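You operate a simulated robot arm through the tools that you are given. There is no shell and no other tool. Be economical: measure what you need, move in short steps, check, and stop when the job is done.

The job below is to be done with a simulated two-armed robot. You get a single attempt, and the scene is never put back.

TASK
Unload the finished brush from the machine into the black tray.
Fine: guard left open, slide out, yellow knob free, red lever open; the jig stays locked; the other oval blocks stay.
Where things are to end (x, y in the base frame): oval block within 60 mm of [-30, -1140].

The check looks at the end state, three seconds after you hand in, the way a careful person would. Anything else that was tipped, shoved, dropped, spilled or broken makes it a failure.

THE ROBOT
Two 7-joint arms with two-finger parallel grippers on one trunk, on a base that drives. Base frame: it is fixed to the floor where the robot stands at the start and does not move with it; the origin is under the middle of the robot, x ahead of it, y to its left, z up; the surface under the hand at the start is at about z = 850. Units: mm, degrees, N and s.
The left shoulder is at the start at [60, 143, 926], the right one opposite. With the tool pointing down near the work surface each hand reaches from about 300 to 720 mm from the robot's upright axis, wherever it stands, measured 20 degrees to its own side. Places, roughly: black knob [900, -400, 900]; inside of the black tray [-200, -1100, 300]; machine guard [800, -500, 1100]; oval block (11x5x3 cm) [-100, -1300, 300]; red lever [900, -600, 900]; yellow knob [600, -400, 900]. Payload 1.57 kg a hand.
Tool frame (each hand has its own): the origin (TCP) lies between the finger pads and is the grasp point; the fingertips stand 30 mm ahead of it; z points along the fingers, y is the line along which they close. Largest opening 110 mm; finger width 24, thickness 12; the body of the gripper, 48 by 112 mm, starts 78 mm behind the TCP.
Orientation is told as [roll, pitch, yaw] about the base's x, y, z axes, in that order, counted from this pose: with the fingers straight down and closing along the base's y, the tool's x points along the base's -x, its y along +y and its z along -z.

THE INTERFACE
- The arms move only by the tool servo_tool. It takes "left_rows", "right_rows" or both (then of equal length, played together; a hand with none holds still); each is a list of rows, each an object of numbers (a shift or turn left out is 0, a gripper value left out holds the last): "ax", "ay", "az": the turn, a rotation vector about the base's x, y, z in units of 5 degrees (1.0 is 5 degrees); "dx", "dy", "dz": the shift along the base's x, y, z in units of 40 mm (1.0 is 40 mm); "fingers": the closure in counts, from 0 (fully open) to 255 (shut). In form: [{"ax": .., "ay": .., "az": .., "dx": .., "dy": .., "dz": .., "fingers": ..}, ...]. A call has 1 to 12 rows; each row shifts and turns the commanded pose from where the row before left it. A call with a number of a shift or a turn outside -1 to 1 is refused whole. A row lasts 0.2 s, in which the tool goes at most 50 mm and 8.6 degrees; a call with a longer step from one row to the next is refused whole, and so is a gripper value outside its range. Where a pose cannot be reached the arm comes as near as it can. A force on the tool above 40 N (or 10 N above the force at the start of the call, whichever is more), or a blocked arm, ends the call early, and 0.2 s more pass. The fingers move at their own pace (about 45 mm/s each) and stop on an object; they squeeze with about 29 N. The grip force told is the motor's: it shows also when the fingers shut on nothing. Time passes only in rows, and 0.2 s behind the last, so rows that do not move let the fingers close. It gives the time, the measured TCP pose, the force on the tool (base axes), the opening and the grip force at its end, in the units of the frame above (readings bear some noise), with the torque about the TCP (base axes, N m) and any sound that the robot's microphone picked up.
- Cameras (640 x 400 px; columns grow to the right, rows downward): "scene" is now at [48.1, -28, 1543.5]; the picture's right is [-0.33, -0.94, 0.00], its down [-0.63, 0.22, -0.74] and it looks along [0.70, -0.24, -0.67] (base axes); focal length 257 px, centre (320, 200). "left" rides on the left gripper at [70, -16, -141] in its tool frame; the picture's right is [0.23, 0.97, 0.00], its down [-0.85, 0.20, -0.48] and it looks along [-0.47, 0.11, 0.88] (tool axes); focal length 222 px, centre (320, 200). "right" rides on the right gripper at [70, 16, -141] in its tool frame; the picture's right is [-0.23, 0.97, 0.00], its down [-0.85, -0.20, -0.48] and it looks along [-0.47, -0.11, 0.88] (tool axes); focal length 222 px, centre (320, 200). There is no depth. A picture from a camera that has moved, and an enlarged one, comes with that camera's place and axes in the base frame and with its lens.
- grab_frame(camera): a new picture of that camera. It takes no simulated time.
- lift_body(by): slides the trunk up (or, below 0, down) by that many mm; the arms and the scene camera ride with it, the base frame stays. It gives what a move gives, with no picture.
- roll_base(legs): drives the robot by 1 to 6 legs, each [ahead, left, turn to the left] in mm, mm and degrees, along the robot's own axes; the way and the turn of a leg run together, so that a leg with both is an arc; at most 1500 mm and 180 degrees a leg. The arms and the cameras ride along, it lands a little off, and it stops where it bumps. It gives what a move gives.
- pan_tilt(pan, tilt): turns the head with the scene camera to pan (to the left, within 86 degrees either way) and tilt (down, from -29 to 69), counted from straight ahead of the robot. It gives what a move gives.
- inspect(camera, box): a new picture of the part [left, top, right, bottom] of that camera's present view, enlarged. It takes no simulated time.
- sign_off(): hands the job in; it is judged then, once.

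Work in short steps. Places have to be worked out from the pictures, the camera data and where the tool is seen: move nearer, look again, correct. Check each grasp and each placing, and mend what went wrong. You have 120 turns and 88 pictures in all, those below and enlarged ones among them. Open the grippers and draw the arms clear of the work before you hand the job in, unless the task says otherwise; then end with one line.

The tools are called after "Request:" as name(argument=value, ...) on one line, values as JSON. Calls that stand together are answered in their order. servo_tool: Moves the arms, as the interface text tells. Its arguments: {"type":"object","properties":{"left_rows":{"type":"array","items":{"type":"object","properties":{"ax":{"type":"number"},"ay":{"type":"number"},"az":{"type":"number"},"dx":{"type":"number"},"dy":{"type":"number"},"dz":{"type":"number"},"fingers":{"type":"number"}}}},"right_rows":{"type":"array","items":{"type":"object","properties":{"ax":{"type":"number"},"ay":{"type":"number"},"az":{"type":"number"},"dx":{"type":"number"},"dy":{"type":"number"},"dz":{"type":"number"},"fingers":{"type":"number"}}}}},"required":[]} The other tools are called the same way: lift_body (by) slides the trunk up or down; roll_base (legs) drives the base; pan_tilt (pan, tilt) turns the head that bears the scene camera; grab_frame (camera) takes a picture; inspect (camera, box) takes an enlarged picture of a part of a camera's view; sign_off () hands the job in.

At the start:

```text
clock: 0.0
left_tool_pos: [458.2, -53.5, 1001.2]
left_tool_rot: [0.1, 0.0, 0.0]
left_contact_force: [0.6, 0.6, 0.5]
left_moment: [-0.03, 0.01, 0.01]
left_finger_gap: 110.0
left_grip_force: 0.2
right_tool_pos: [336.1, -425.8, 1000.3]
right_tool_rot: [0.0, 0.0, 0.1]
right_contact_force: [-0.3, -1.2, 0.3]
right_moment: [-0.01, 0.04, -0.01]
right_finger_gap: 110.0
right_grip_force: 0.0
trunk travel left (down, up): [-525.0, 65.0]
robot x, y, heading: [2.3, -1.6, -0.1]
head pan, tilt: [-19.2, 42.2]
```

scene: 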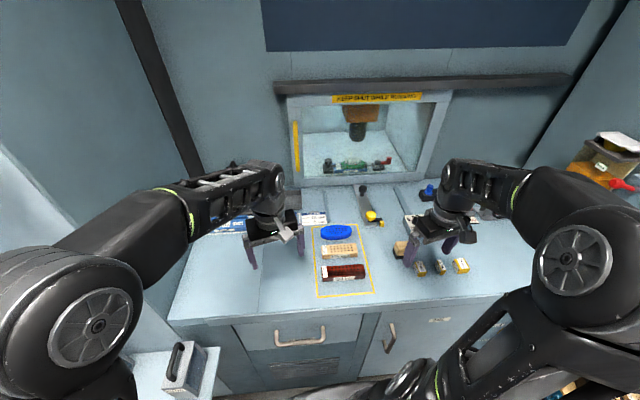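
right: 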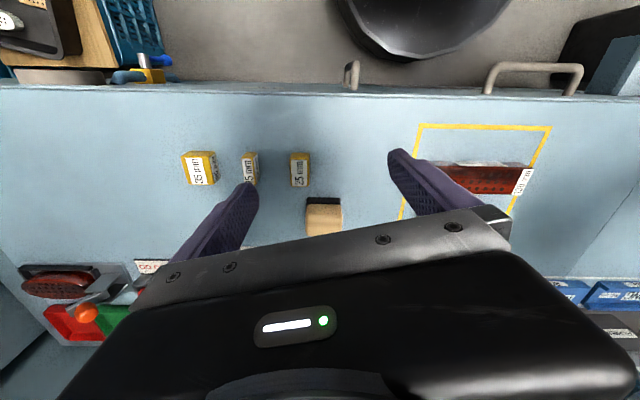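
left: 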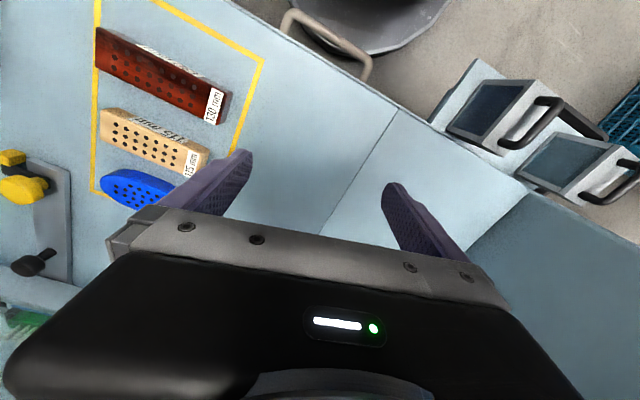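

I look closer at the machine and the work area first.

Request:
inspect(camera="scene", box=[270, 80, 470, 205])

Request:
inspect(camera="scene", box=[300, 170, 520, 310])

```text
3.20 times, centred on (370, 142) of scene
camera zoom: at [48.1, -28.0, 1543.5], right [-0.33, -0.94, 0.0], down [-0.63, 0.22, -0.74], along [0.7, -0.24, -0.67], focal length 822 px, centre (160, 384)
```

zoom: 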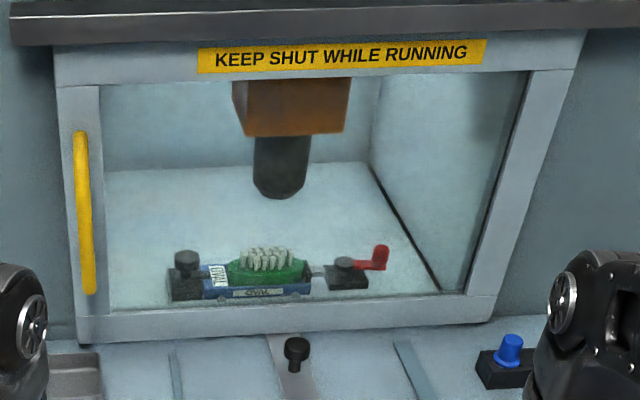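

```text
2.86 times, centred on (410, 240) of scene
camera zoom: at [48.1, -28.0, 1543.5], right [-0.33, -0.94, 0.0], down [-0.63, 0.22, -0.74], along [0.7, -0.24, -0.67], focal length 734 px, centre (63, 86)
```

zoom: 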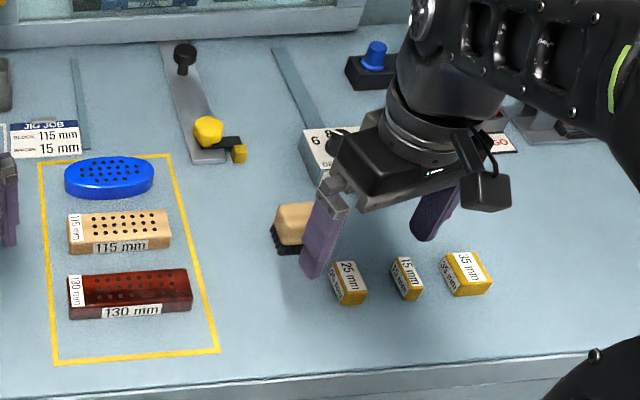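

The finished brush (green block with bristles) sits clamped in the jig behind the shut guard. I look around to the right for the tray and the control panel.

Request:
pan_tilt(pan=-75, tilt=45)

Request:
grab_frame(camera="scene")

Request:
pan_tilt(pan=-30, tilt=30)

Request:
grab_frame(camera="scene")

```text
clock: 1.2
left_tool_pos: [458.5, -54.6, 1000.7]
left_tool_rot: [0.1, 0.0, 0.0]
left_contact_force: [-0.5, 0.4, 0.1]
left_moment: [0.01, -0.02, 0.0]
left_finger_gap: 110.0
left_grip_force: 0.1
right_tool_pos: [336.9, -425.7, 1001.1]
right_tool_rot: [0.0, 0.0, -0.1]
right_contact_force: [0.6, 0.1, 0.5]
right_moment: [-0.01, -0.02, -0.01]
right_finger_gap: 109.7
right_grip_force: 0.1
trunk travel left (down, up): [-525.0, 65.0]
robot x, y, heading: [2.3, 2.4, 0.1]
head pan, tilt: [-75.0, 45.0]
```

```text
82 pictures are left
camera scene: at [-9.6, -79.0, 1539.4], right [-0.97, -0.26, 0.0], down [-0.18, 0.68, -0.71], along [0.18, -0.68, -0.71], focal length 257 px, centre (320, 200)
```

scene: 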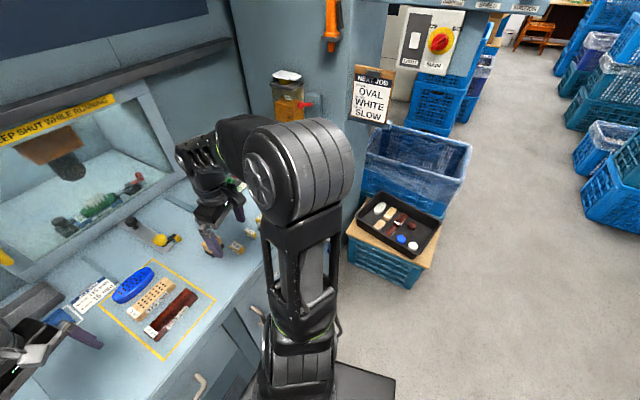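

```text
clock: 2.4
left_tool_pos: [458.1, -54.5, 1000.8]
left_tool_rot: [0.0, 0.0, 0.0]
left_contact_force: [-0.2, -0.1, -0.3]
left_moment: [0.0, -0.01, 0.0]
left_finger_gap: 110.0
left_grip_force: 0.0
right_tool_pos: [336.1, -425.6, 999.0]
right_tool_rot: [0.0, 0.0, 0.0]
right_contact_force: [-0.5, 0.5, 0.4]
right_moment: [-0.02, 0.03, -0.05]
right_finger_gap: 110.0
right_grip_force: 0.2
trunk travel left (down, up): [-525.0, 65.0]
robot x, y, heading: [0.6, -1.6, -0.0]
head pan, tilt: [-30.0, 30.0]
```

```text
81 pictures are left
camera scene: at [47.6, -45.8, 1562.0], right [-0.5, -0.87, 0.0], down [-0.43, 0.25, -0.87], along [0.75, -0.43, -0.5], focal length 257 px, centre (320, 200)
```

scene: 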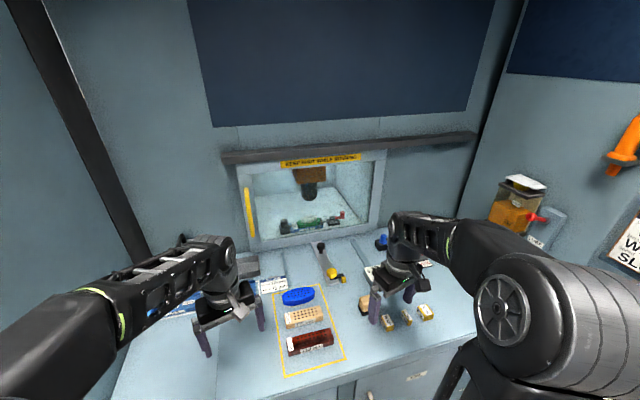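

The guard seems to hang on a top rail (slides to the right) with a yellow handle at its left. I look down to see how much room there is ahead of the base.

Request:
pan_tilt(pan=0, tilt=69)

Request:
grab_frame(camera="scene")

Request:
inspect(camera="right", box=[0, 0, 640, 300])

```text
clock: 3.4
left_tool_pos: [458.8, -55.2, 999.8]
left_tool_rot: [0.0, 0.0, 0.0]
left_contact_force: [0.1, 0.5, 0.7]
left_moment: [0.04, -0.02, 0.0]
left_finger_gap: 110.2
left_grip_force: 0.0
right_tool_pos: [335.5, -425.9, 1000.8]
right_tool_rot: [0.1, 0.0, 0.0]
right_contact_force: [0.2, 0.0, 0.1]
right_moment: [0.04, 0.0, 0.04]
right_finger_gap: 110.0
right_grip_force: 0.1
trunk travel left (down, up): [-525.0, 65.0]
robot x, y, heading: [0.0, 0.9, 0.1]
head pan, tilt: [0.0, 68.8]
```

```text
80 pictures are left
camera scene: at [25.3, -0.5, 1510.6], right [0.0, -1.0, 0.0], down [-0.93, 0.0, -0.36], along [0.36, 0.0, -0.93], focal length 257 px, centre (320, 200)
```

scene: 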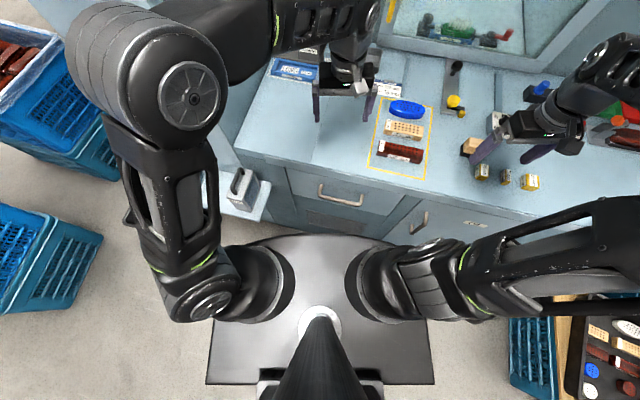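

```text
1.00 times, centred on (320, 150) of right (not enlarged: the box is as wide or as high as the picture)
camera zoom: at [265.3, -408.9, 1141.5], right [0.23, 0.97, 0.0], down [0.85, -0.2, 0.48], along [0.47, -0.11, -0.88], focal length 222 px, centre (320, 250)
```

zoom: 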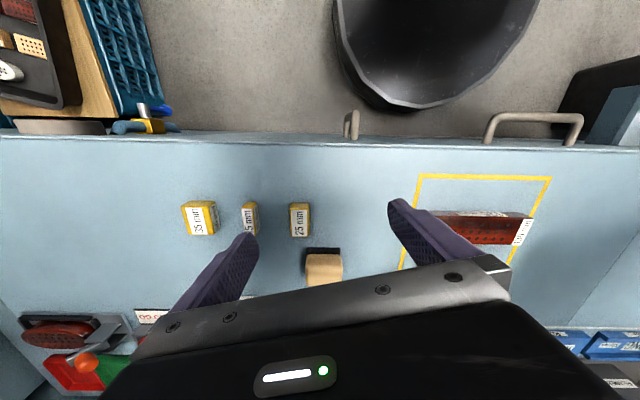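

The bench front edge runs skewed: the machine faces about -15° in the base frame. I turn the robot 15° right to be square with it.

Request:
roll_base(legs=[[0, 0, -15]])

Request:
pan_tilt(pan=-8, tilt=42)

Request:
grab_frame(camera="scene")

```text
clock: 4.7
left_tool_pos: [426.4, -172.5, 999.5]
left_tool_rot: [-0.1, -0.1, -15.0]
left_contact_force: [0.5, -0.4, 1.0]
left_moment: [0.0, -0.04, 0.0]
left_finger_gap: 110.0
left_grip_force: 0.0
right_tool_pos: [214.5, -497.8, 999.5]
right_tool_rot: [0.1, 0.0, -15.0]
right_contact_force: [0.0, 0.2, -0.3]
right_moment: [0.0, -0.01, 0.01]
right_finger_gap: 110.1
right_grip_force: 0.1
trunk travel left (down, up): [-525.0, 65.0]
robot x, y, heading: [-1.0, 4.0, -15.1]
head pan, tilt: [0.0, 68.8]
```

```text
clock: 5.6
left_tool_pos: [428.3, -172.0, 999.4]
left_tool_rot: [0.0, 0.0, -15.1]
left_contact_force: [0.5, 0.2, -0.3]
left_moment: [0.01, -0.01, -0.05]
left_finger_gap: 110.1
left_grip_force: 0.0
right_tool_pos: [213.5, -498.7, 999.2]
right_tool_rot: [0.1, 0.1, -15.1]
right_contact_force: [0.3, 0.1, -0.2]
right_moment: [0.02, 0.01, -0.01]
right_finger_gap: 109.9
right_grip_force: 0.0
trunk travel left (down, up): [-525.0, 65.0]
robot x, y, heading: [0.6, 0.9, -14.7]
head pan, tilt: [-8.0, 42.0]
```

```text
78 pictures are left
camera scene: at [47.2, -25.5, 1543.7], right [-0.39, -0.92, 0.0], down [-0.62, 0.26, -0.74], along [0.68, -0.29, -0.67], focal length 257 px, centre (320, 200)
```

scene: 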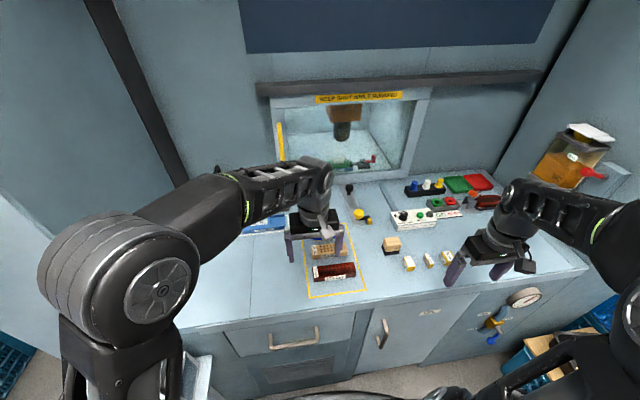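

Now square. I zoom on the machine and panel to read the mechanism and labels.

Request:
inspect(camera="scene", box=[250, 70, 410, 170])

Request:
inspect(camera="scene", box=[330, 150, 510, 262])

```text
4.00 times, centred on (330, 120) of scene
camera zoom: at [47.2, -25.5, 1543.7], right [-0.39, -0.92, 0.0], down [-0.62, 0.26, -0.74], along [0.68, -0.29, -0.67], focal length 1028 px, centre (280, 520)
```

zoom: 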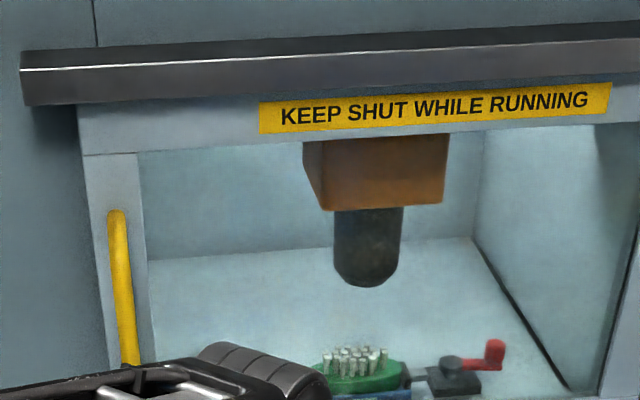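

```text
3.56 times, centred on (420, 206) of scene
camera zoom: at [47.2, -25.5, 1543.7], right [-0.39, -0.92, 0.0], down [-0.62, 0.26, -0.74], along [0.68, -0.29, -0.67], focal length 913 px, centre (-36, 179)
```

zoom: 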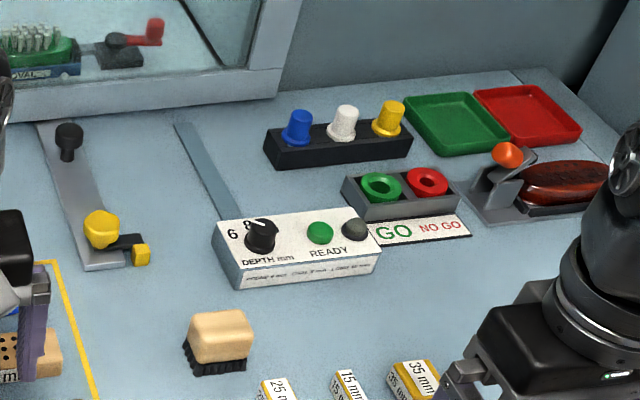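

The guard hangs on the rail and would slide to the right. I clear the left hand to the left and swing the right hand up to point at the handle.

Request:
servo_tool(left_rows=[{"dx": 0.11, "dy": 0.41}, {"dx": 0.11, "dy": 0.41}, {"dx": 0.11, "dy": 0.41}, {"dx": 0.11, "dy": 0.41}, {"dx": 0.11, "dy": 0.41}, {"dx": 0.11, "dy": 0.41}, {"dx": 0.11, "dy": 0.41}, {"dx": 0.11, "dy": 0.41}, {"dx": 0.11, "dy": 0.41}, {"dx": 0.11, "dy": 0.41}, {"dx": 0.11, "dy": 0.41}, {"dx": 0.11, "dy": 0.41}], right_rows=[{"ax": -0.259, "ay": -0.966, "dx": 0.505, "dy": 0.434, "dz": 0.2}, {"ax": -0.259, "ay": -0.966, "dx": 0.505, "dy": 0.434, "dz": 0.2}, {"ax": -0.259, "ay": -0.966, "dx": 0.505, "dy": 0.434, "dz": 0.2}, {"ax": -0.259, "ay": -0.966, "dx": 0.505, "dy": 0.434, "dz": 0.2}, {"ax": -0.259, "ay": -0.966, "dx": 0.505, "dy": 0.434, "dz": 0.2}, {"ax": -0.259, "ay": -0.966, "dx": 0.505, "dy": 0.434, "dz": 0.2}, {"ax": -0.259, "ay": -0.966, "dx": 0.505, "dy": 0.434, "dz": 0.2}, {"ax": -0.259, "ay": -0.966, "dx": 0.505, "dy": 0.434, "dz": 0.2}, {"ax": -0.259, "ay": -0.966, "dx": 0.505, "dy": 0.434, "dz": 0.2}, {"ax": -0.259, "ay": -0.966, "dx": 0.505, "dy": 0.434, "dz": 0.2}, {"ax": -0.259, "ay": -0.966, "dx": 0.505, "dy": 0.434, "dz": 0.2}, {"ax": -0.259, "ay": -0.966, "dx": 0.505, "dy": 0.434, "dz": 0.2}])

Request:
grab_frame(camera="right")

Request:
grab_frame(camera="scene")

```text
clock: 8.2
left_tool_pos: [482.1, 27.8, 1000.3]
left_tool_rot: [-0.1, 0.0, -15.1]
left_contact_force: [0.0, -0.6, 0.6]
left_moment: [-0.02, -0.02, 0.01]
left_finger_gap: 109.8
left_grip_force: 0.1
right_tool_pos: [456.7, -290.2, 1094.3]
right_tool_rot: [0.3, -60.1, -15.2]
right_contact_force: [0.8, -0.3, 0.4]
right_moment: [-0.01, -0.01, -0.06]
right_finger_gap: 110.0
right_grip_force: 0.1
trunk travel left (down, up): [-525.0, 65.0]
robot x, y, heading: [-0.6, 1.1, -15.2]
head pan, tilt: [-8.0, 42.0]
```

```text
75 pictures are left
camera right: at [307.2, -233.3, 1105.4], right [0.36, 0.91, 0.2], down [-0.04, -0.2, 0.98], along [0.93, -0.36, -0.03], focal length 222 px, centre (320, 200)
```

right: 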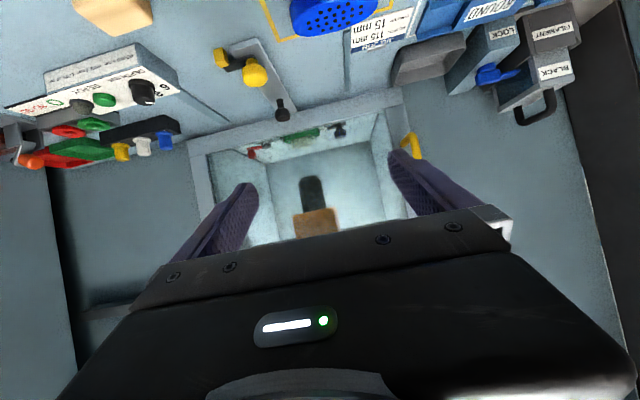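

```text
74 pictures are left
camera scene: at [47.8, -24.4, 1543.7], right [-0.39, -0.92, 0.0], down [-0.62, 0.26, -0.74], along [0.68, -0.29, -0.67], focal length 257 px, centre (320, 200)
```

scene: 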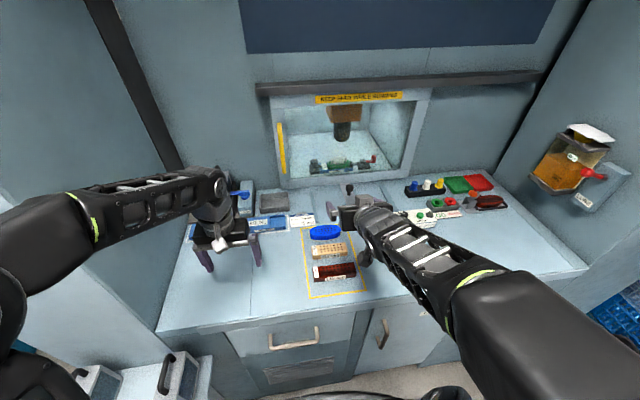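

Handle is around f≈800–850 ahead of robot. I finish turning the hand forward, in line with the handle, and look again.

Request:
servo_tool(right_rows=[{"ax": -0.259, "ay": -0.966, "dx": 0.49, "dy": 0.58, "dz": -0.08}, {"ax": -0.259, "ay": -0.966, "dx": 0.49, "dy": 0.58, "dz": -0.08}, {"ax": -0.259, "ay": -0.966, "dx": 0.49, "dy": 0.58, "dz": -0.08}, {"ax": -0.259, "ay": -0.966, "dx": 0.49, "dy": 0.58, "dz": -0.08}, {"ax": -0.259, "ay": -0.966, "dx": 0.49, "dy": 0.58, "dz": -0.08}, {"ax": -0.259, "ay": -0.966, "dx": 0.49, "dy": 0.58, "dz": -0.08}])

Request:
grab_frame(camera="right")

Request:
inspect(camera="scene", box=[220, 90, 420, 215])

```text
clock: 9.6
left_tool_pos: [481.0, 27.5, 1000.0]
left_tool_rot: [-0.1, 0.0, -15.1]
left_contact_force: [0.2, 1.4, -0.5]
left_moment: [-0.01, 0.03, 0.02]
left_finger_gap: 110.0
left_grip_force: 0.1
right_tool_pos: [571.3, -150.6, 1076.3]
right_tool_rot: [128.4, -89.8, -143.2]
right_contact_force: [-0.5, 0.3, 0.1]
right_moment: [-0.02, 0.01, -0.02]
right_finger_gap: 110.0
right_grip_force: 0.0
trunk travel left (down, up): [-525.0, 65.0]
robot x, y, heading: [-3.9, -0.9, -15.2]
head pan, tilt: [-8.0, 42.0]
```

```text
73 pictures are left
camera right: at [439.0, -96.7, 1007.2], right [0.25, 0.94, 0.23], down [-0.52, -0.07, 0.85], along [0.82, -0.33, 0.47], focal length 222 px, centre (320, 200)
```

right: 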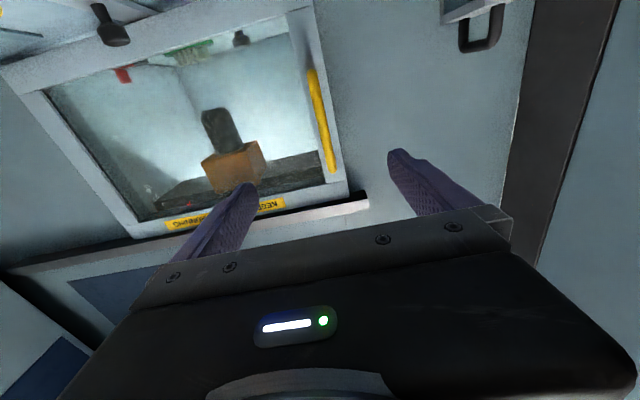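

```text
3.20 times, centred on (320, 152) of scene
camera zoom: at [47.7, -24.6, 1543.8], right [-0.39, -0.92, 0.0], down [-0.62, 0.26, -0.74], along [0.68, -0.29, -0.67], focal length 822 px, centre (320, 352)
```

zoom: 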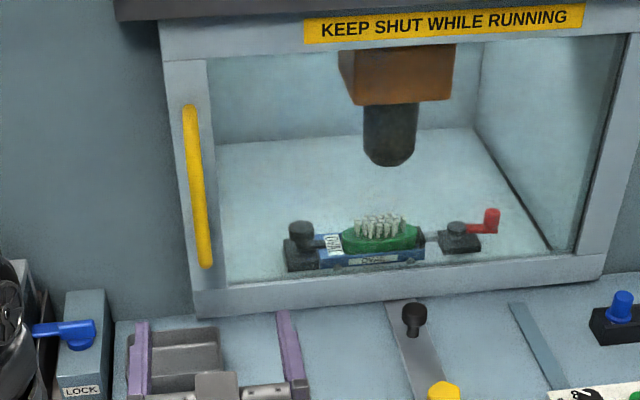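

Triangulated: handle at about [805, -204], z 1000–1165. I advance most of the way at z≈1076, fingers open.

Request:
servo_tool(right_rows=[{"dx": 0.81, "dy": -0.18}, {"dx": 0.81, "dy": -0.18}, {"dx": 0.81, "dy": -0.18}, {"dx": 0.81, "dy": -0.18}, {"dx": 0.81, "dy": -0.18}])

Request:
grab_frame(camera="right")

Request:
inspect(camera="scene", box=[220, 90, 420, 215])

```text
clock: 10.8
left_tool_pos: [483.9, 26.6, 1000.3]
left_tool_rot: [0.0, 0.0, -15.1]
left_contact_force: [0.2, 0.0, 0.1]
left_moment: [0.01, 0.0, 0.03]
left_finger_gap: 109.9
left_grip_force: 0.1
right_tool_pos: [734.8, -185.4, 1077.3]
right_tool_rot: [91.7, -89.8, -106.6]
right_contact_force: [0.2, -0.7, 0.1]
right_moment: [0.0, 0.01, -0.07]
right_finger_gap: 110.0
right_grip_force: 0.0
trunk travel left (down, up): [-525.0, 65.0]
robot x, y, heading: [-0.0, -0.5, -15.2]
head pan, tilt: [-8.0, 42.0]
```

```text
71 pictures are left
camera right: at [600.7, -132.4, 1006.3], right [0.25, 0.94, 0.23], down [-0.51, -0.07, 0.85], along [0.82, -0.33, 0.47], focal length 222 px, centre (320, 200)
```

right: 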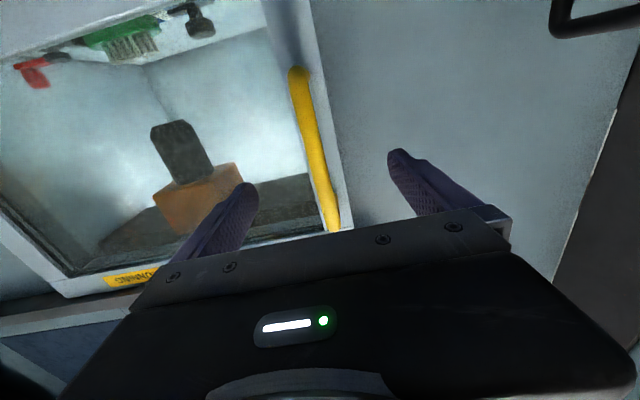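

```text
3.20 times, centred on (320, 152) of scene
camera zoom: at [48.2, -25.7, 1543.7], right [-0.39, -0.92, 0.0], down [-0.62, 0.26, -0.74], along [0.68, -0.29, -0.67], focal length 822 px, centre (320, 352)
```

zoom: 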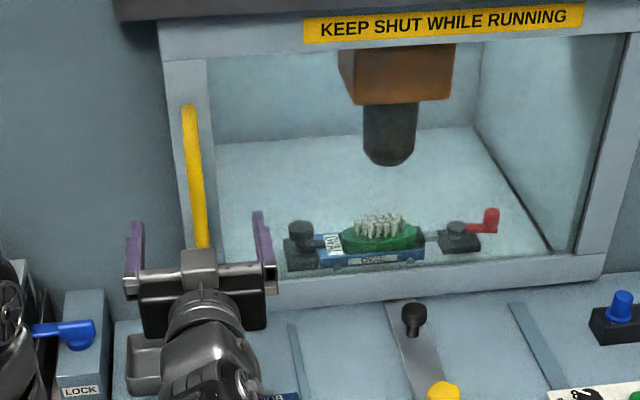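

Centred on the handle. I advance about 50 mm more (force-guarded) and close.

Request:
servo_tool(right_rows=[{"dx": 0.36, "dy": -0.1}, {"dx": 0.36, "dy": -0.1}, {"dx": 0.36, "dy": -0.1}, {"dx": 0.12, "dy": -0.03}])

Request:
inspect(camera="scene", box=[240, 100, 340, 200])

Request:
grab_frame(camera="right")

```text
clock: 11.8
left_tool_pos: [481.6, 27.1, 999.9]
left_tool_rot: [0.0, 0.0, -15.1]
left_contact_force: [0.2, -0.4, -0.3]
left_moment: [-0.01, 0.0, 0.01]
left_finger_gap: 110.0
left_grip_force: 0.1
right_tool_pos: [783.3, -199.2, 1077.5]
right_tool_rot: [92.7, -89.8, -107.7]
right_contact_force: [-0.2, -0.4, -0.8]
right_moment: [0.0, 0.01, 0.0]
right_finger_gap: 110.2
right_grip_force: 0.2
trunk travel left (down, up): [-525.0, 65.0]
robot x, y, heading: [-0.0, 0.1, -15.0]
head pan, tilt: [-8.0, 42.0]
```

```text
4.00 times, centred on (290, 150) of scene
camera zoom: at [47.3, -25.4, 1543.8], right [-0.39, -0.92, 0.0], down [-0.62, 0.26, -0.74], along [0.68, -0.29, -0.67], focal length 1028 px, centre (440, 400)
```

zoom: 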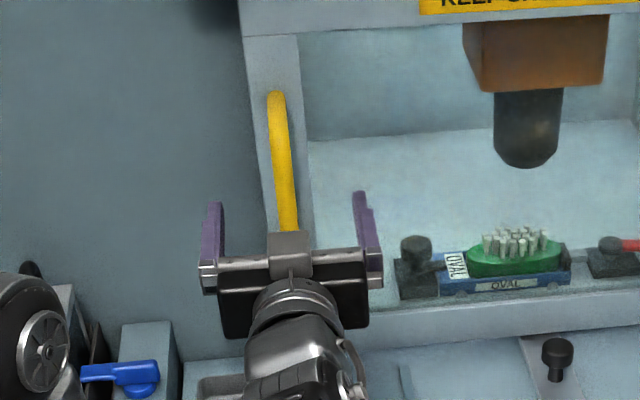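

```text
68 pictures are left
camera right: at [649.9, -147.5, 1007.0], right [0.25, 0.94, 0.23], down [-0.51, -0.07, 0.85], along [0.82, -0.33, 0.47], focal length 222 px, centre (320, 200)
```

right: 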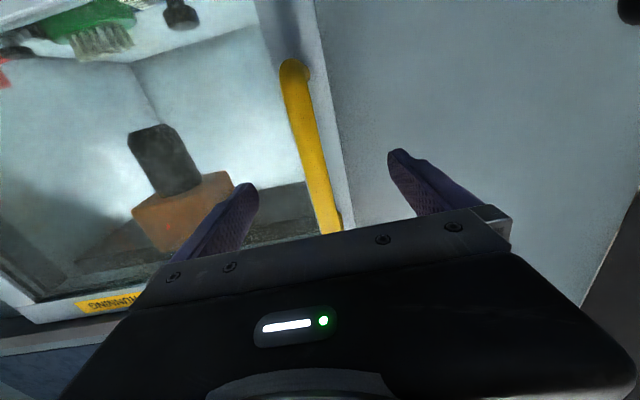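

No contact yet; I creep 16 mm more and close on the handle.

Request:
servo_tool(right_rows=[{"dx": 0.19, "dy": -0.05}, {"dx": 0.19, "dy": -0.05}, {"fingers": 255}, {}, {}, {}, {}, {}, {}])

Request:
inspect(camera="scene", box=[240, 100, 340, 200])

```text
clock: 13.8
left_tool_pos: [481.5, 27.6, 999.4]
left_tool_rot: [0.1, 0.0, -15.1]
left_contact_force: [0.5, -0.1, 0.0]
left_moment: [-0.02, -0.01, 0.01]
left_finger_gap: 110.0
left_grip_force: 0.1
right_tool_pos: [798.2, -204.5, 1077.4]
right_tool_rot: [102.2, -90.0, -117.2]
right_contact_force: [0.2, 0.1, 0.3]
right_moment: [-0.18, 0.11, 0.02]
right_finger_gap: 15.8
right_grip_force: 27.7
trunk travel left (down, up): [-525.0, 65.0]
robot x, y, heading: [-0.9, -1.4, -15.1]
head pan, tilt: [-8.0, 42.0]
```

```text
4.00 times, centred on (290, 150) of scene
camera zoom: at [47.4, -25.3, 1543.8], right [-0.39, -0.92, 0.0], down [-0.62, 0.26, -0.74], along [0.68, -0.29, -0.67], focal length 1028 px, centre (440, 400)
```

zoom: 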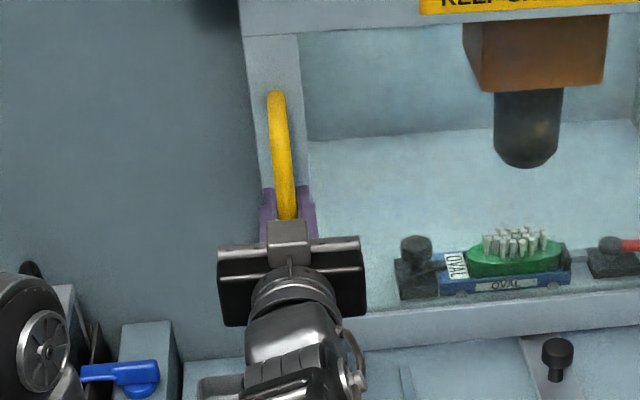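

Handle gripped (15.8 mm). I try sliding the guard to the right a little.

Request:
servo_tool(right_rows=[{"dx": -0.078, "dy": -0.29}, {"dx": -0.078, "dy": -0.29}, {"dx": -0.078, "dy": -0.29}, {"dx": -0.078, "dy": -0.29}])

Request:
inspect(camera="scene", box=[220, 70, 460, 220])

```text
clock: 14.8
left_tool_pos: [483.5, 26.8, 1000.1]
left_tool_rot: [0.0, 0.0, -15.1]
left_contact_force: [0.7, -0.5, -0.2]
left_moment: [-0.02, 0.04, -0.04]
left_finger_gap: 110.3
left_grip_force: 0.1
right_tool_pos: [785.3, -252.0, 1076.7]
right_tool_rot: [124.4, -89.7, -139.4]
right_contact_force: [19.6, -4.9, 9.4]
right_moment: [-0.31, 0.28, 0.01]
right_finger_gap: 15.6
right_grip_force: 31.3
trunk travel left (down, up): [-525.0, 65.0]
robot x, y, heading: [1.3, -0.3, -14.7]
head pan, tilt: [-8.0, 42.0]
```

```text
2.67 times, centred on (340, 145) of scene
camera zoom: at [49.4, -26.4, 1543.8], right [-0.39, -0.92, 0.0], down [-0.62, 0.26, -0.74], along [0.68, -0.29, -0.67], focal length 685 px, centre (267, 347)
```

zoom: 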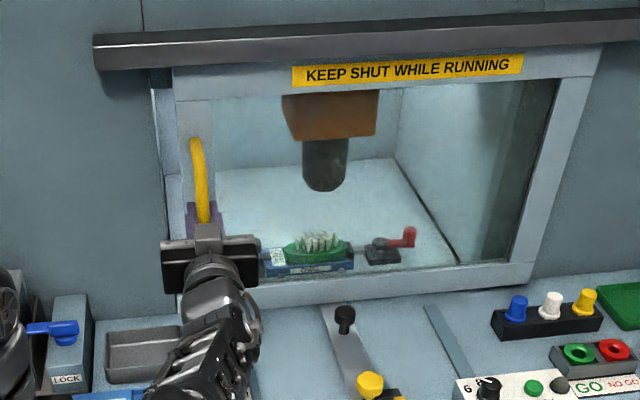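

The guard slides right. There's some pull toward the machine, so I bend the path slightly and continue.

Request:
servo_tool(right_rows=[{"dx": -0.03, "dy": -0.5}, {"dx": -0.1, "dy": -0.5}, {"dx": -0.12, "dy": -0.5}, {"dx": -0.13, "dy": -0.5}, {"dx": -0.13, "dy": -0.5}])

```text
clock: 16.0
left_tool_pos: [484.8, 26.5, 997.4]
left_tool_rot: [0.0, 0.1, -15.0]
left_contact_force: [0.4, 0.6, -0.2]
left_moment: [-0.04, 0.0, 0.03]
left_finger_gap: 109.9
left_grip_force: 0.1
right_tool_pos: [761.7, -344.2, 1077.4]
right_tool_rot: [55.7, -89.7, -70.6]
right_contact_force: [27.1, -6.6, 0.3]
right_moment: [-0.27, -0.12, 0.02]
right_finger_gap: 15.9
right_grip_force: 31.5
right hand out of reach, approached as far as the arm can: row 5
trunk travel left (down, up): [-525.0, 65.0]
robot x, y, heading: [0.8, 0.6, -15.2]
head pan, tilt: [-8.0, 42.0]
```

The guard slides but the arm is at its reach limit. I let go, back off, then shift the base right and a little ahead.

Request:
servo_tool(right_rows=[{"fingers": 0}, {}, {}, {}, {}, {}, {"dx": -0.8, "dy": 0.21}, {"dx": -0.8, "dy": 0.21}, {"dx": -0.8, "dy": 0.21}])

Request:
roll_base(legs=[[0, -150, 0], [20, 0, 0]])

Request:
lift_body(by=50)

Request:
grab_frame(camera="scene")

```text
clock: 18.0
left_tool_pos: [481.0, 27.9, 1000.6]
left_tool_rot: [-0.1, -0.1, -15.1]
left_contact_force: [0.2, -0.4, -0.2]
left_moment: [0.0, -0.02, 0.0]
left_finger_gap: 110.3
left_grip_force: 0.0
right_tool_pos: [657.9, -317.8, 1079.2]
right_tool_rot: [117.3, -89.9, -132.2]
right_contact_force: [0.3, 0.3, -0.7]
right_moment: [0.0, 0.04, 0.01]
right_finger_gap: 110.1
right_grip_force: 0.1
trunk travel left (down, up): [-525.0, 65.0]
robot x, y, heading: [1.1, 2.8, -15.2]
head pan, tilt: [-8.0, 42.0]
```

```text
clock: 19.8
left_tool_pos: [462.1, -121.7, 1000.0]
left_tool_rot: [0.0, -0.1, -14.8]
left_contact_force: [0.3, 0.0, -0.4]
left_moment: [0.01, 0.03, 0.03]
left_finger_gap: 110.2
left_grip_force: 0.0
right_tool_pos: [640.8, -467.4, 1077.3]
right_tool_rot: [71.2, -89.8, -86.0]
right_contact_force: [-0.1, -0.1, -0.7]
right_moment: [-0.04, -0.01, -0.02]
right_finger_gap: 110.1
right_grip_force: 0.1
trunk travel left (down, up): [-525.0, 65.0]
robot x, y, heading: [-18.4, -147.7, -14.9]
head pan, tilt: [-8.0, 42.0]
```

```text
clock: 20.7
left_tool_pos: [461.7, -121.5, 1049.5]
left_tool_rot: [0.0, 0.0, -14.9]
left_contact_force: [0.1, -0.4, -0.2]
left_moment: [0.0, 0.01, 0.04]
left_finger_gap: 110.0
left_grip_force: 0.0
right_tool_pos: [640.5, -466.4, 1128.7]
right_tool_rot: [91.3, -89.9, -106.0]
right_contact_force: [0.9, -0.3, -0.1]
right_moment: [0.0, -0.01, 0.0]
right_finger_gap: 110.1
right_grip_force: 0.0
trunk travel left (down, up): [-575.0, 15.0]
robot x, y, heading: [-21.6, -152.9, -14.9]
head pan, tilt: [-8.0, 42.0]
```

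```text
65 pictures are left
camera scene: at [27.8, -175.3, 1593.7], right [-0.39, -0.92, 0.0], down [-0.62, 0.26, -0.74], along [0.68, -0.29, -0.67], focal length 257 px, centre (320, 200)
```

scene: 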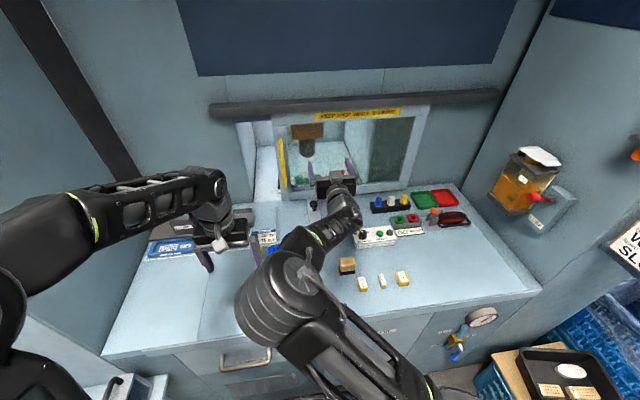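

Handle should now be near [762, -344]. I move over in front of it, advance and regrip.

Request:
servo_tool(right_rows=[{"dx": 0.194, "dy": 0.725, "dz": -0.25}, {"dx": 0.194, "dy": 0.725, "dz": -0.25}, {"dx": 0.194, "dy": 0.725, "dz": -0.25}, {"dx": 0.194, "dy": 0.725, "dz": -0.25}, {"dx": 0.194, "dy": 0.725, "dz": -0.25}, {"dx": 0.4, "dy": -0.107}])

Request:
inspect(camera="scene", box=[220, 90, 420, 215])

```text
clock: 22.1
left_tool_pos: [461.9, -122.6, 1050.1]
left_tool_rot: [-0.1, 0.1, -14.9]
left_contact_force: [-0.4, 0.6, -0.8]
left_moment: [-0.01, 0.03, -0.02]
left_finger_gap: 109.9
left_grip_force: 0.0
right_tool_pos: [697.2, -323.9, 1078.6]
right_tool_rot: [83.6, -89.8, -98.3]
right_contact_force: [-0.5, 0.2, -0.4]
right_moment: [-0.01, -0.01, 0.02]
right_finger_gap: 110.0
right_grip_force: 0.1
trunk travel left (down, up): [-575.0, 15.0]
robot x, y, heading: [-21.7, -150.6, -14.9]
head pan, tilt: [-8.0, 42.0]
```

```text
3.20 times, centred on (320, 152) of scene
camera zoom: at [27.9, -175.8, 1593.7], right [-0.39, -0.92, 0.0], down [-0.62, 0.26, -0.74], along [0.68, -0.29, -0.67], focal length 822 px, centre (320, 352)
```

zoom: 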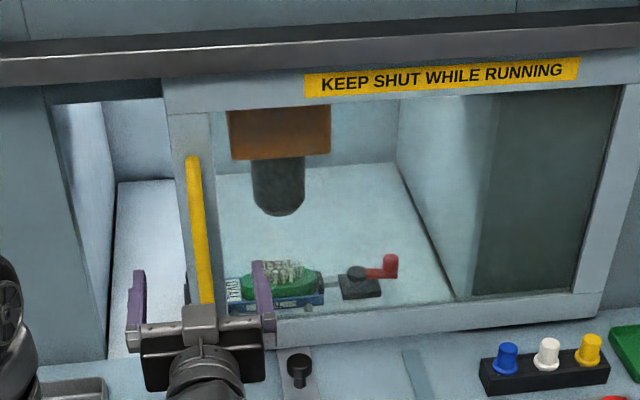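

Aligned. Advance 67 mm and close.

Request:
servo_tool(right_rows=[{"dx": 0.41, "dy": -0.11}, {"dx": 0.41, "dy": -0.11}, {"dx": 0.41, "dy": -0.11}, {"dx": 0.41, "dy": -0.11}, {"fingers": 255}, {}, {}, {}, {}, {}, {}])

```text
clock: 24.5
left_tool_pos: [462.3, -122.0, 1050.0]
left_tool_rot: [0.0, -0.1, -14.9]
left_contact_force: [0.0, -0.2, -0.4]
left_moment: [-0.01, -0.01, -0.03]
left_finger_gap: 109.9
left_grip_force: 0.2
right_tool_pos: [759.4, -344.9, 1076.6]
right_tool_rot: [96.9, -89.9, -111.7]
right_contact_force: [-0.4, -2.8, 1.0]
right_moment: [-0.23, 0.04, -0.02]
right_finger_gap: 15.8
right_grip_force: 28.3
trunk travel left (down, up): [-575.0, 15.0]
robot x, y, heading: [-15.8, -153.1, -15.1]
head pan, tilt: [-8.0, 42.0]
```

Gripped. Slide on to the right by 240 mm in 20 mm steps.

Request:
servo_tool(right_rows=[{"dx": -0.13, "dy": -0.483}, {"dx": -0.13, "dy": -0.483}, {"dx": -0.13, "dy": -0.483}, {"dx": -0.13, "dy": -0.483}, {"dx": -0.13, "dy": -0.483}, {"dx": -0.13, "dy": -0.483}, {"dx": -0.13, "dy": -0.483}, {"dx": -0.13, "dy": -0.483}, {"dx": -0.13, "dy": -0.483}, {"dx": -0.13, "dy": -0.483}, {"dx": -0.13, "dy": -0.483}, {"dx": -0.13, "dy": -0.483}])

Request:
grab_frame(camera="scene")

```text
clock: 27.1
left_tool_pos: [463.9, -122.3, 1049.1]
left_tool_rot: [0.0, 0.2, -15.0]
left_contact_force: [0.6, 0.0, 0.5]
left_moment: [0.01, -0.06, 0.0]
left_finger_gap: 109.8
left_grip_force: 0.0
right_tool_pos: [672.1, -545.7, 1092.7]
right_tool_rot: [19.0, -89.6, -33.8]
right_contact_force: [21.6, -5.6, -16.4]
right_moment: [-0.13, 0.58, 0.0]
right_finger_gap: 15.8
right_grip_force: 31.6
right hand out of reach, approached as far as the arm can: row 8, 9, 10, 11, 12
trunk travel left (down, up): [-575.0, 15.0]
robot x, y, heading: [-18.5, -151.0, -14.9]
head pan, tilt: [-8.0, 42.0]
```

```text
63 pictures are left
camera scene: at [31.0, -177.4, 1593.5], right [-0.39, -0.92, 0.0], down [-0.62, 0.26, -0.74], along [0.68, -0.29, -0.67], focal length 257 px, centre (320, 200)
```

scene: 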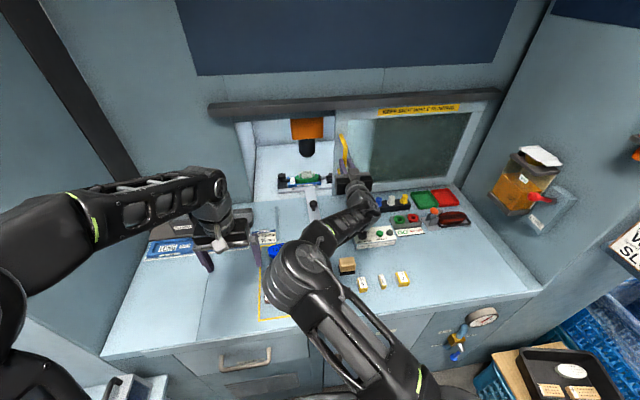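

About 365 mm open but the red lever's side is still covered and the arm is at its limit. Release, back off, shift the base right again.

Request:
servo_tool(right_rows=[{"fingers": 0}, {}, {}, {}, {}, {}, {"dx": -0.8, "dy": 0.21}, {"dx": -0.8, "dy": 0.21}])

Request:
roll_base(legs=[[0, -170, 0]])

Request:
pan_tilt(pan=0, tilt=60)

Request:
grab_frame(camera="scene")

```text
clock: 28.9
left_tool_pos: [462.4, -119.9, 1049.8]
left_tool_rot: [0.1, -0.1, -14.9]
left_contact_force: [0.4, 0.5, -0.5]
left_moment: [-0.01, 0.02, -0.01]
left_finger_gap: 110.0
left_grip_force: 0.0
right_tool_pos: [605.0, -524.4, 1101.2]
right_tool_rot: [109.5, -89.7, -124.2]
right_contact_force: [0.6, 0.0, 0.1]
right_moment: [0.0, -0.02, 0.03]
right_finger_gap: 110.1
right_grip_force: 0.1
trunk travel left (down, up): [-575.0, 15.0]
robot x, y, heading: [-20.1, -149.7, -14.9]
head pan, tilt: [-8.0, 42.0]
```

```text
clock: 30.4
left_tool_pos: [416.7, -291.7, 1050.1]
left_tool_rot: [0.0, 0.0, -15.2]
left_contact_force: [-0.5, 0.2, -0.4]
left_moment: [0.05, -0.01, 0.02]
left_finger_gap: 109.9
left_grip_force: 0.0
right_tool_pos: [558.9, -696.0, 1100.5]
right_tool_rot: [96.5, -89.9, -111.5]
right_contact_force: [-0.9, -1.1, -0.2]
right_moment: [-0.01, 0.0, 0.04]
right_finger_gap: 109.9
right_grip_force: 0.1
trunk travel left (down, up): [-575.0, 15.0]
robot x, y, heading: [-65.1, -317.2, -15.2]
head pan, tilt: [-8.0, 42.0]
```

```text
clock: 31.2
left_tool_pos: [416.8, -290.9, 1049.9]
left_tool_rot: [0.0, -0.1, -15.2]
left_contact_force: [-1.2, -0.3, 0.2]
left_moment: [-0.01, 0.01, 0.02]
left_finger_gap: 109.9
left_grip_force: 0.1
right_tool_pos: [559.6, -695.1, 1099.9]
right_tool_rot: [99.3, -89.8, -114.4]
right_contact_force: [-0.3, 0.1, -0.4]
right_moment: [-0.02, -0.02, -0.03]
right_finger_gap: 109.6
right_grip_force: 0.1
trunk travel left (down, up): [-575.0, 15.0]
robot x, y, heading: [-64.8, -319.9, -15.4]
head pan, tilt: [0.0, 60.0]
```

```text
62 pictures are left
camera scene: at [-30.1, -327.4, 1570.0], right [-0.26, -0.96, 0.0], down [-0.84, 0.23, -0.5], along [0.48, -0.13, -0.87], focal length 257 px, centre (320, 200)
```

scene: 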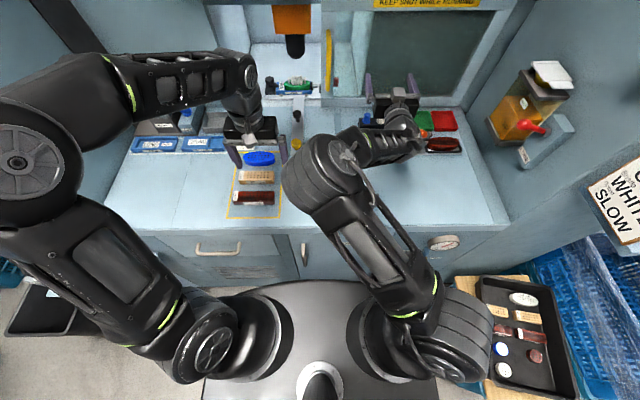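

Base is close to the bench; the tray is visible at right. I bring the right hand back in front of the handle.

Request:
servo_tool(right_rows=[{"dx": 0.188, "dy": 0.7, "dz": -0.08}, {"dx": 0.188, "dy": 0.7, "dz": -0.08}, {"dx": 0.188, "dy": 0.7, "dz": -0.08}, {"dx": 0.188, "dy": 0.7, "dz": -0.08}, {"dx": 0.188, "dy": 0.7, "dz": -0.08}, {"dx": 0.188, "dy": 0.7, "dz": -0.08}, {"dx": 0.72, "dy": -0.194}])

Request:
grab_frame(camera="right")

Request:
inspect(camera="scene", box=[240, 0, 440, 125])

```text
clock: 32.8
left_tool_pos: [419.0, -291.5, 1049.1]
left_tool_rot: [0.0, 0.0, -15.2]
left_contact_force: [0.0, -0.3, 0.0]
left_moment: [-0.01, 0.0, 0.0]
left_finger_gap: 110.0
left_grip_force: 0.1
right_tool_pos: [636.3, -536.7, 1078.5]
right_tool_rot: [65.8, -89.8, -80.9]
right_contact_force: [1.2, 0.4, -0.5]
right_moment: [-0.02, -0.02, 0.01]
right_finger_gap: 109.8
right_grip_force: 0.1
trunk travel left (down, up): [-575.0, 15.0]
robot x, y, heading: [-61.6, -315.4, -15.2]
head pan, tilt: [0.0, 60.0]
```

```text
61 pictures are left
camera right: at [502.3, -482.9, 1009.8], right [0.25, 0.94, 0.23], down [-0.51, -0.07, 0.86], along [0.82, -0.33, 0.46], focal length 222 px, centre (320, 200)
```

right: 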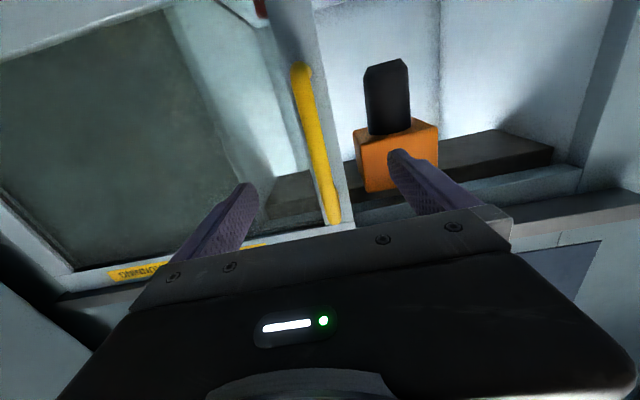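

```text
3.20 times, centred on (340, 62) of scene
camera zoom: at [-29.0, -328.1, 1569.9], right [-0.26, -0.96, 0.0], down [-0.84, 0.23, -0.5], along [0.48, -0.13, -0.87], focal length 822 px, centre (256, 640)
```

zoom: 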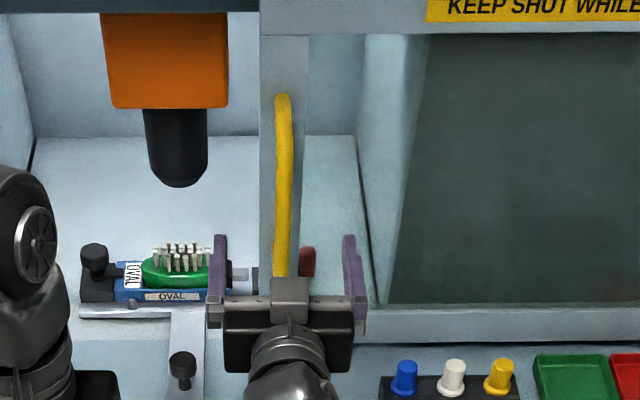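

Aligned; advance 68 mm, grip, and slide on right ~95 mm.

Request:
servo_tool(right_rows=[{"dx": 0.41, "dy": -0.11}, {"dx": 0.41, "dy": -0.11}, {"dx": 0.41, "dy": -0.11}, {"dx": 0.41, "dy": -0.11}, {"fingers": 255}, {}, {}, {}, {}, {}, {}])

Request:
servo_tool(right_rows=[{"dx": -0.13, "dy": -0.483}, {"dx": -0.13, "dy": -0.483}, {"dx": -0.13, "dy": -0.483}, {"dx": -0.13, "dy": -0.483}, {"dx": -0.065, "dy": -0.24}, {"dx": -0.065, "dy": -0.24}])

Request:
grab_frame(camera="scene")

```text
clock: 35.2
left_tool_pos: [416.6, -290.9, 1050.5]
left_tool_rot: [0.0, 0.0, -15.2]
left_contact_force: [0.1, 0.5, -0.7]
left_moment: [0.02, 0.03, -0.01]
left_finger_gap: 110.2
left_grip_force: 0.1
right_tool_pos: [697.5, -551.6, 1081.3]
right_tool_rot: [96.6, -89.8, -111.6]
right_contact_force: [-1.0, -1.9, 0.1]
right_moment: [-0.24, 0.04, -0.03]
right_finger_gap: 16.0
right_grip_force: 28.5
trunk travel left (down, up): [-575.0, 15.0]
robot x, y, heading: [-66.2, -317.7, -15.4]
head pan, tilt: [0.0, 60.0]
```

```text
clock: 36.6
left_tool_pos: [418.9, -292.2, 1049.4]
left_tool_rot: [-0.1, 0.0, -15.2]
left_contact_force: [-0.4, -0.2, 0.3]
left_moment: [0.05, -0.01, 0.01]
left_finger_gap: 110.2
left_grip_force: 0.0
right_tool_pos: [672.1, -650.6, 1080.2]
right_tool_rot: [103.1, -89.9, -118.1]
right_contact_force: [6.3, -2.0, -3.1]
right_moment: [-0.22, 0.51, 0.1]
right_finger_gap: 15.9
right_grip_force: 31.4
trunk travel left (down, up): [-575.0, 15.0]
robot x, y, heading: [-66.7, -318.4, -15.1]
head pan, tilt: [0.0, 60.0]
```

```text
59 pictures are left
camera scene: at [-28.7, -327.9, 1570.0], right [-0.26, -0.96, 0.0], down [-0.84, 0.23, -0.5], along [0.48, -0.13, -0.87], focal length 257 px, centre (320, 200)
```

scene: 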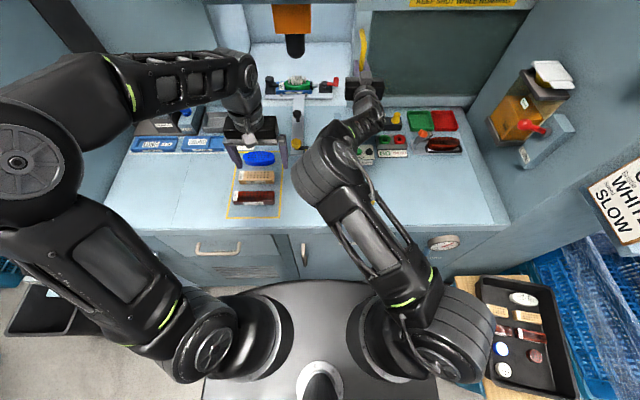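

Almost fully open. I push a bit more to the end.

Request:
servo_tool(right_rows=[{"dx": -0.065, "dy": -0.24}, {"dx": -0.065, "dy": -0.24}, {"dx": -0.065, "dy": -0.24}, {"dx": -0.065, "dy": -0.24}])

Request:
inspect(camera="scene", box=[200, 0, 440, 150])

```text
clock: 37.6
left_tool_pos: [421.2, -291.1, 1048.2]
left_tool_rot: [0.0, 0.2, -15.2]
left_contact_force: [-0.8, 0.7, 0.9]
left_moment: [0.01, -0.02, 0.0]
left_finger_gap: 110.1
left_grip_force: 0.0
right_tool_pos: [658.6, -681.5, 1082.6]
right_tool_rot: [13.0, -89.5, -28.2]
right_contact_force: [26.1, -4.9, -10.0]
right_moment: [-0.21, 0.13, 0.02]
right_finger_gap: 15.7
right_grip_force: 31.3
right hand out of reach, approached as far as the arm can: row 3, 4
trunk travel left (down, up): [-575.0, 15.0]
robot x, y, heading: [-67.0, -311.5, -15.3]
head pan, tilt: [0.0, 60.0]
```

```text
2.67 times, centred on (320, 75) of scene
camera zoom: at [-24.5, -328.9, 1569.7], right [-0.26, -0.96, 0.0], down [-0.84, 0.23, -0.5], along [0.48, -0.13, -0.87], focal length 685 px, centre (320, 533)
```

zoom: 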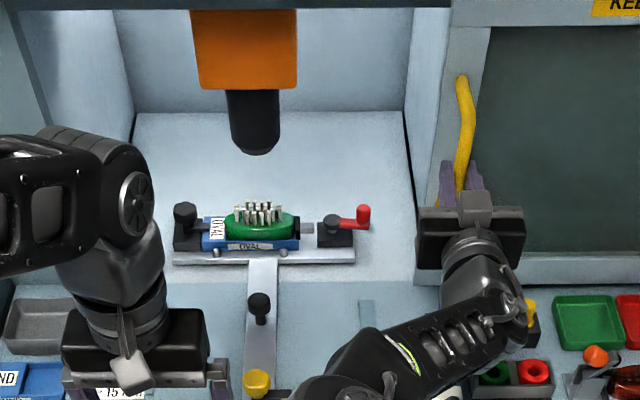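

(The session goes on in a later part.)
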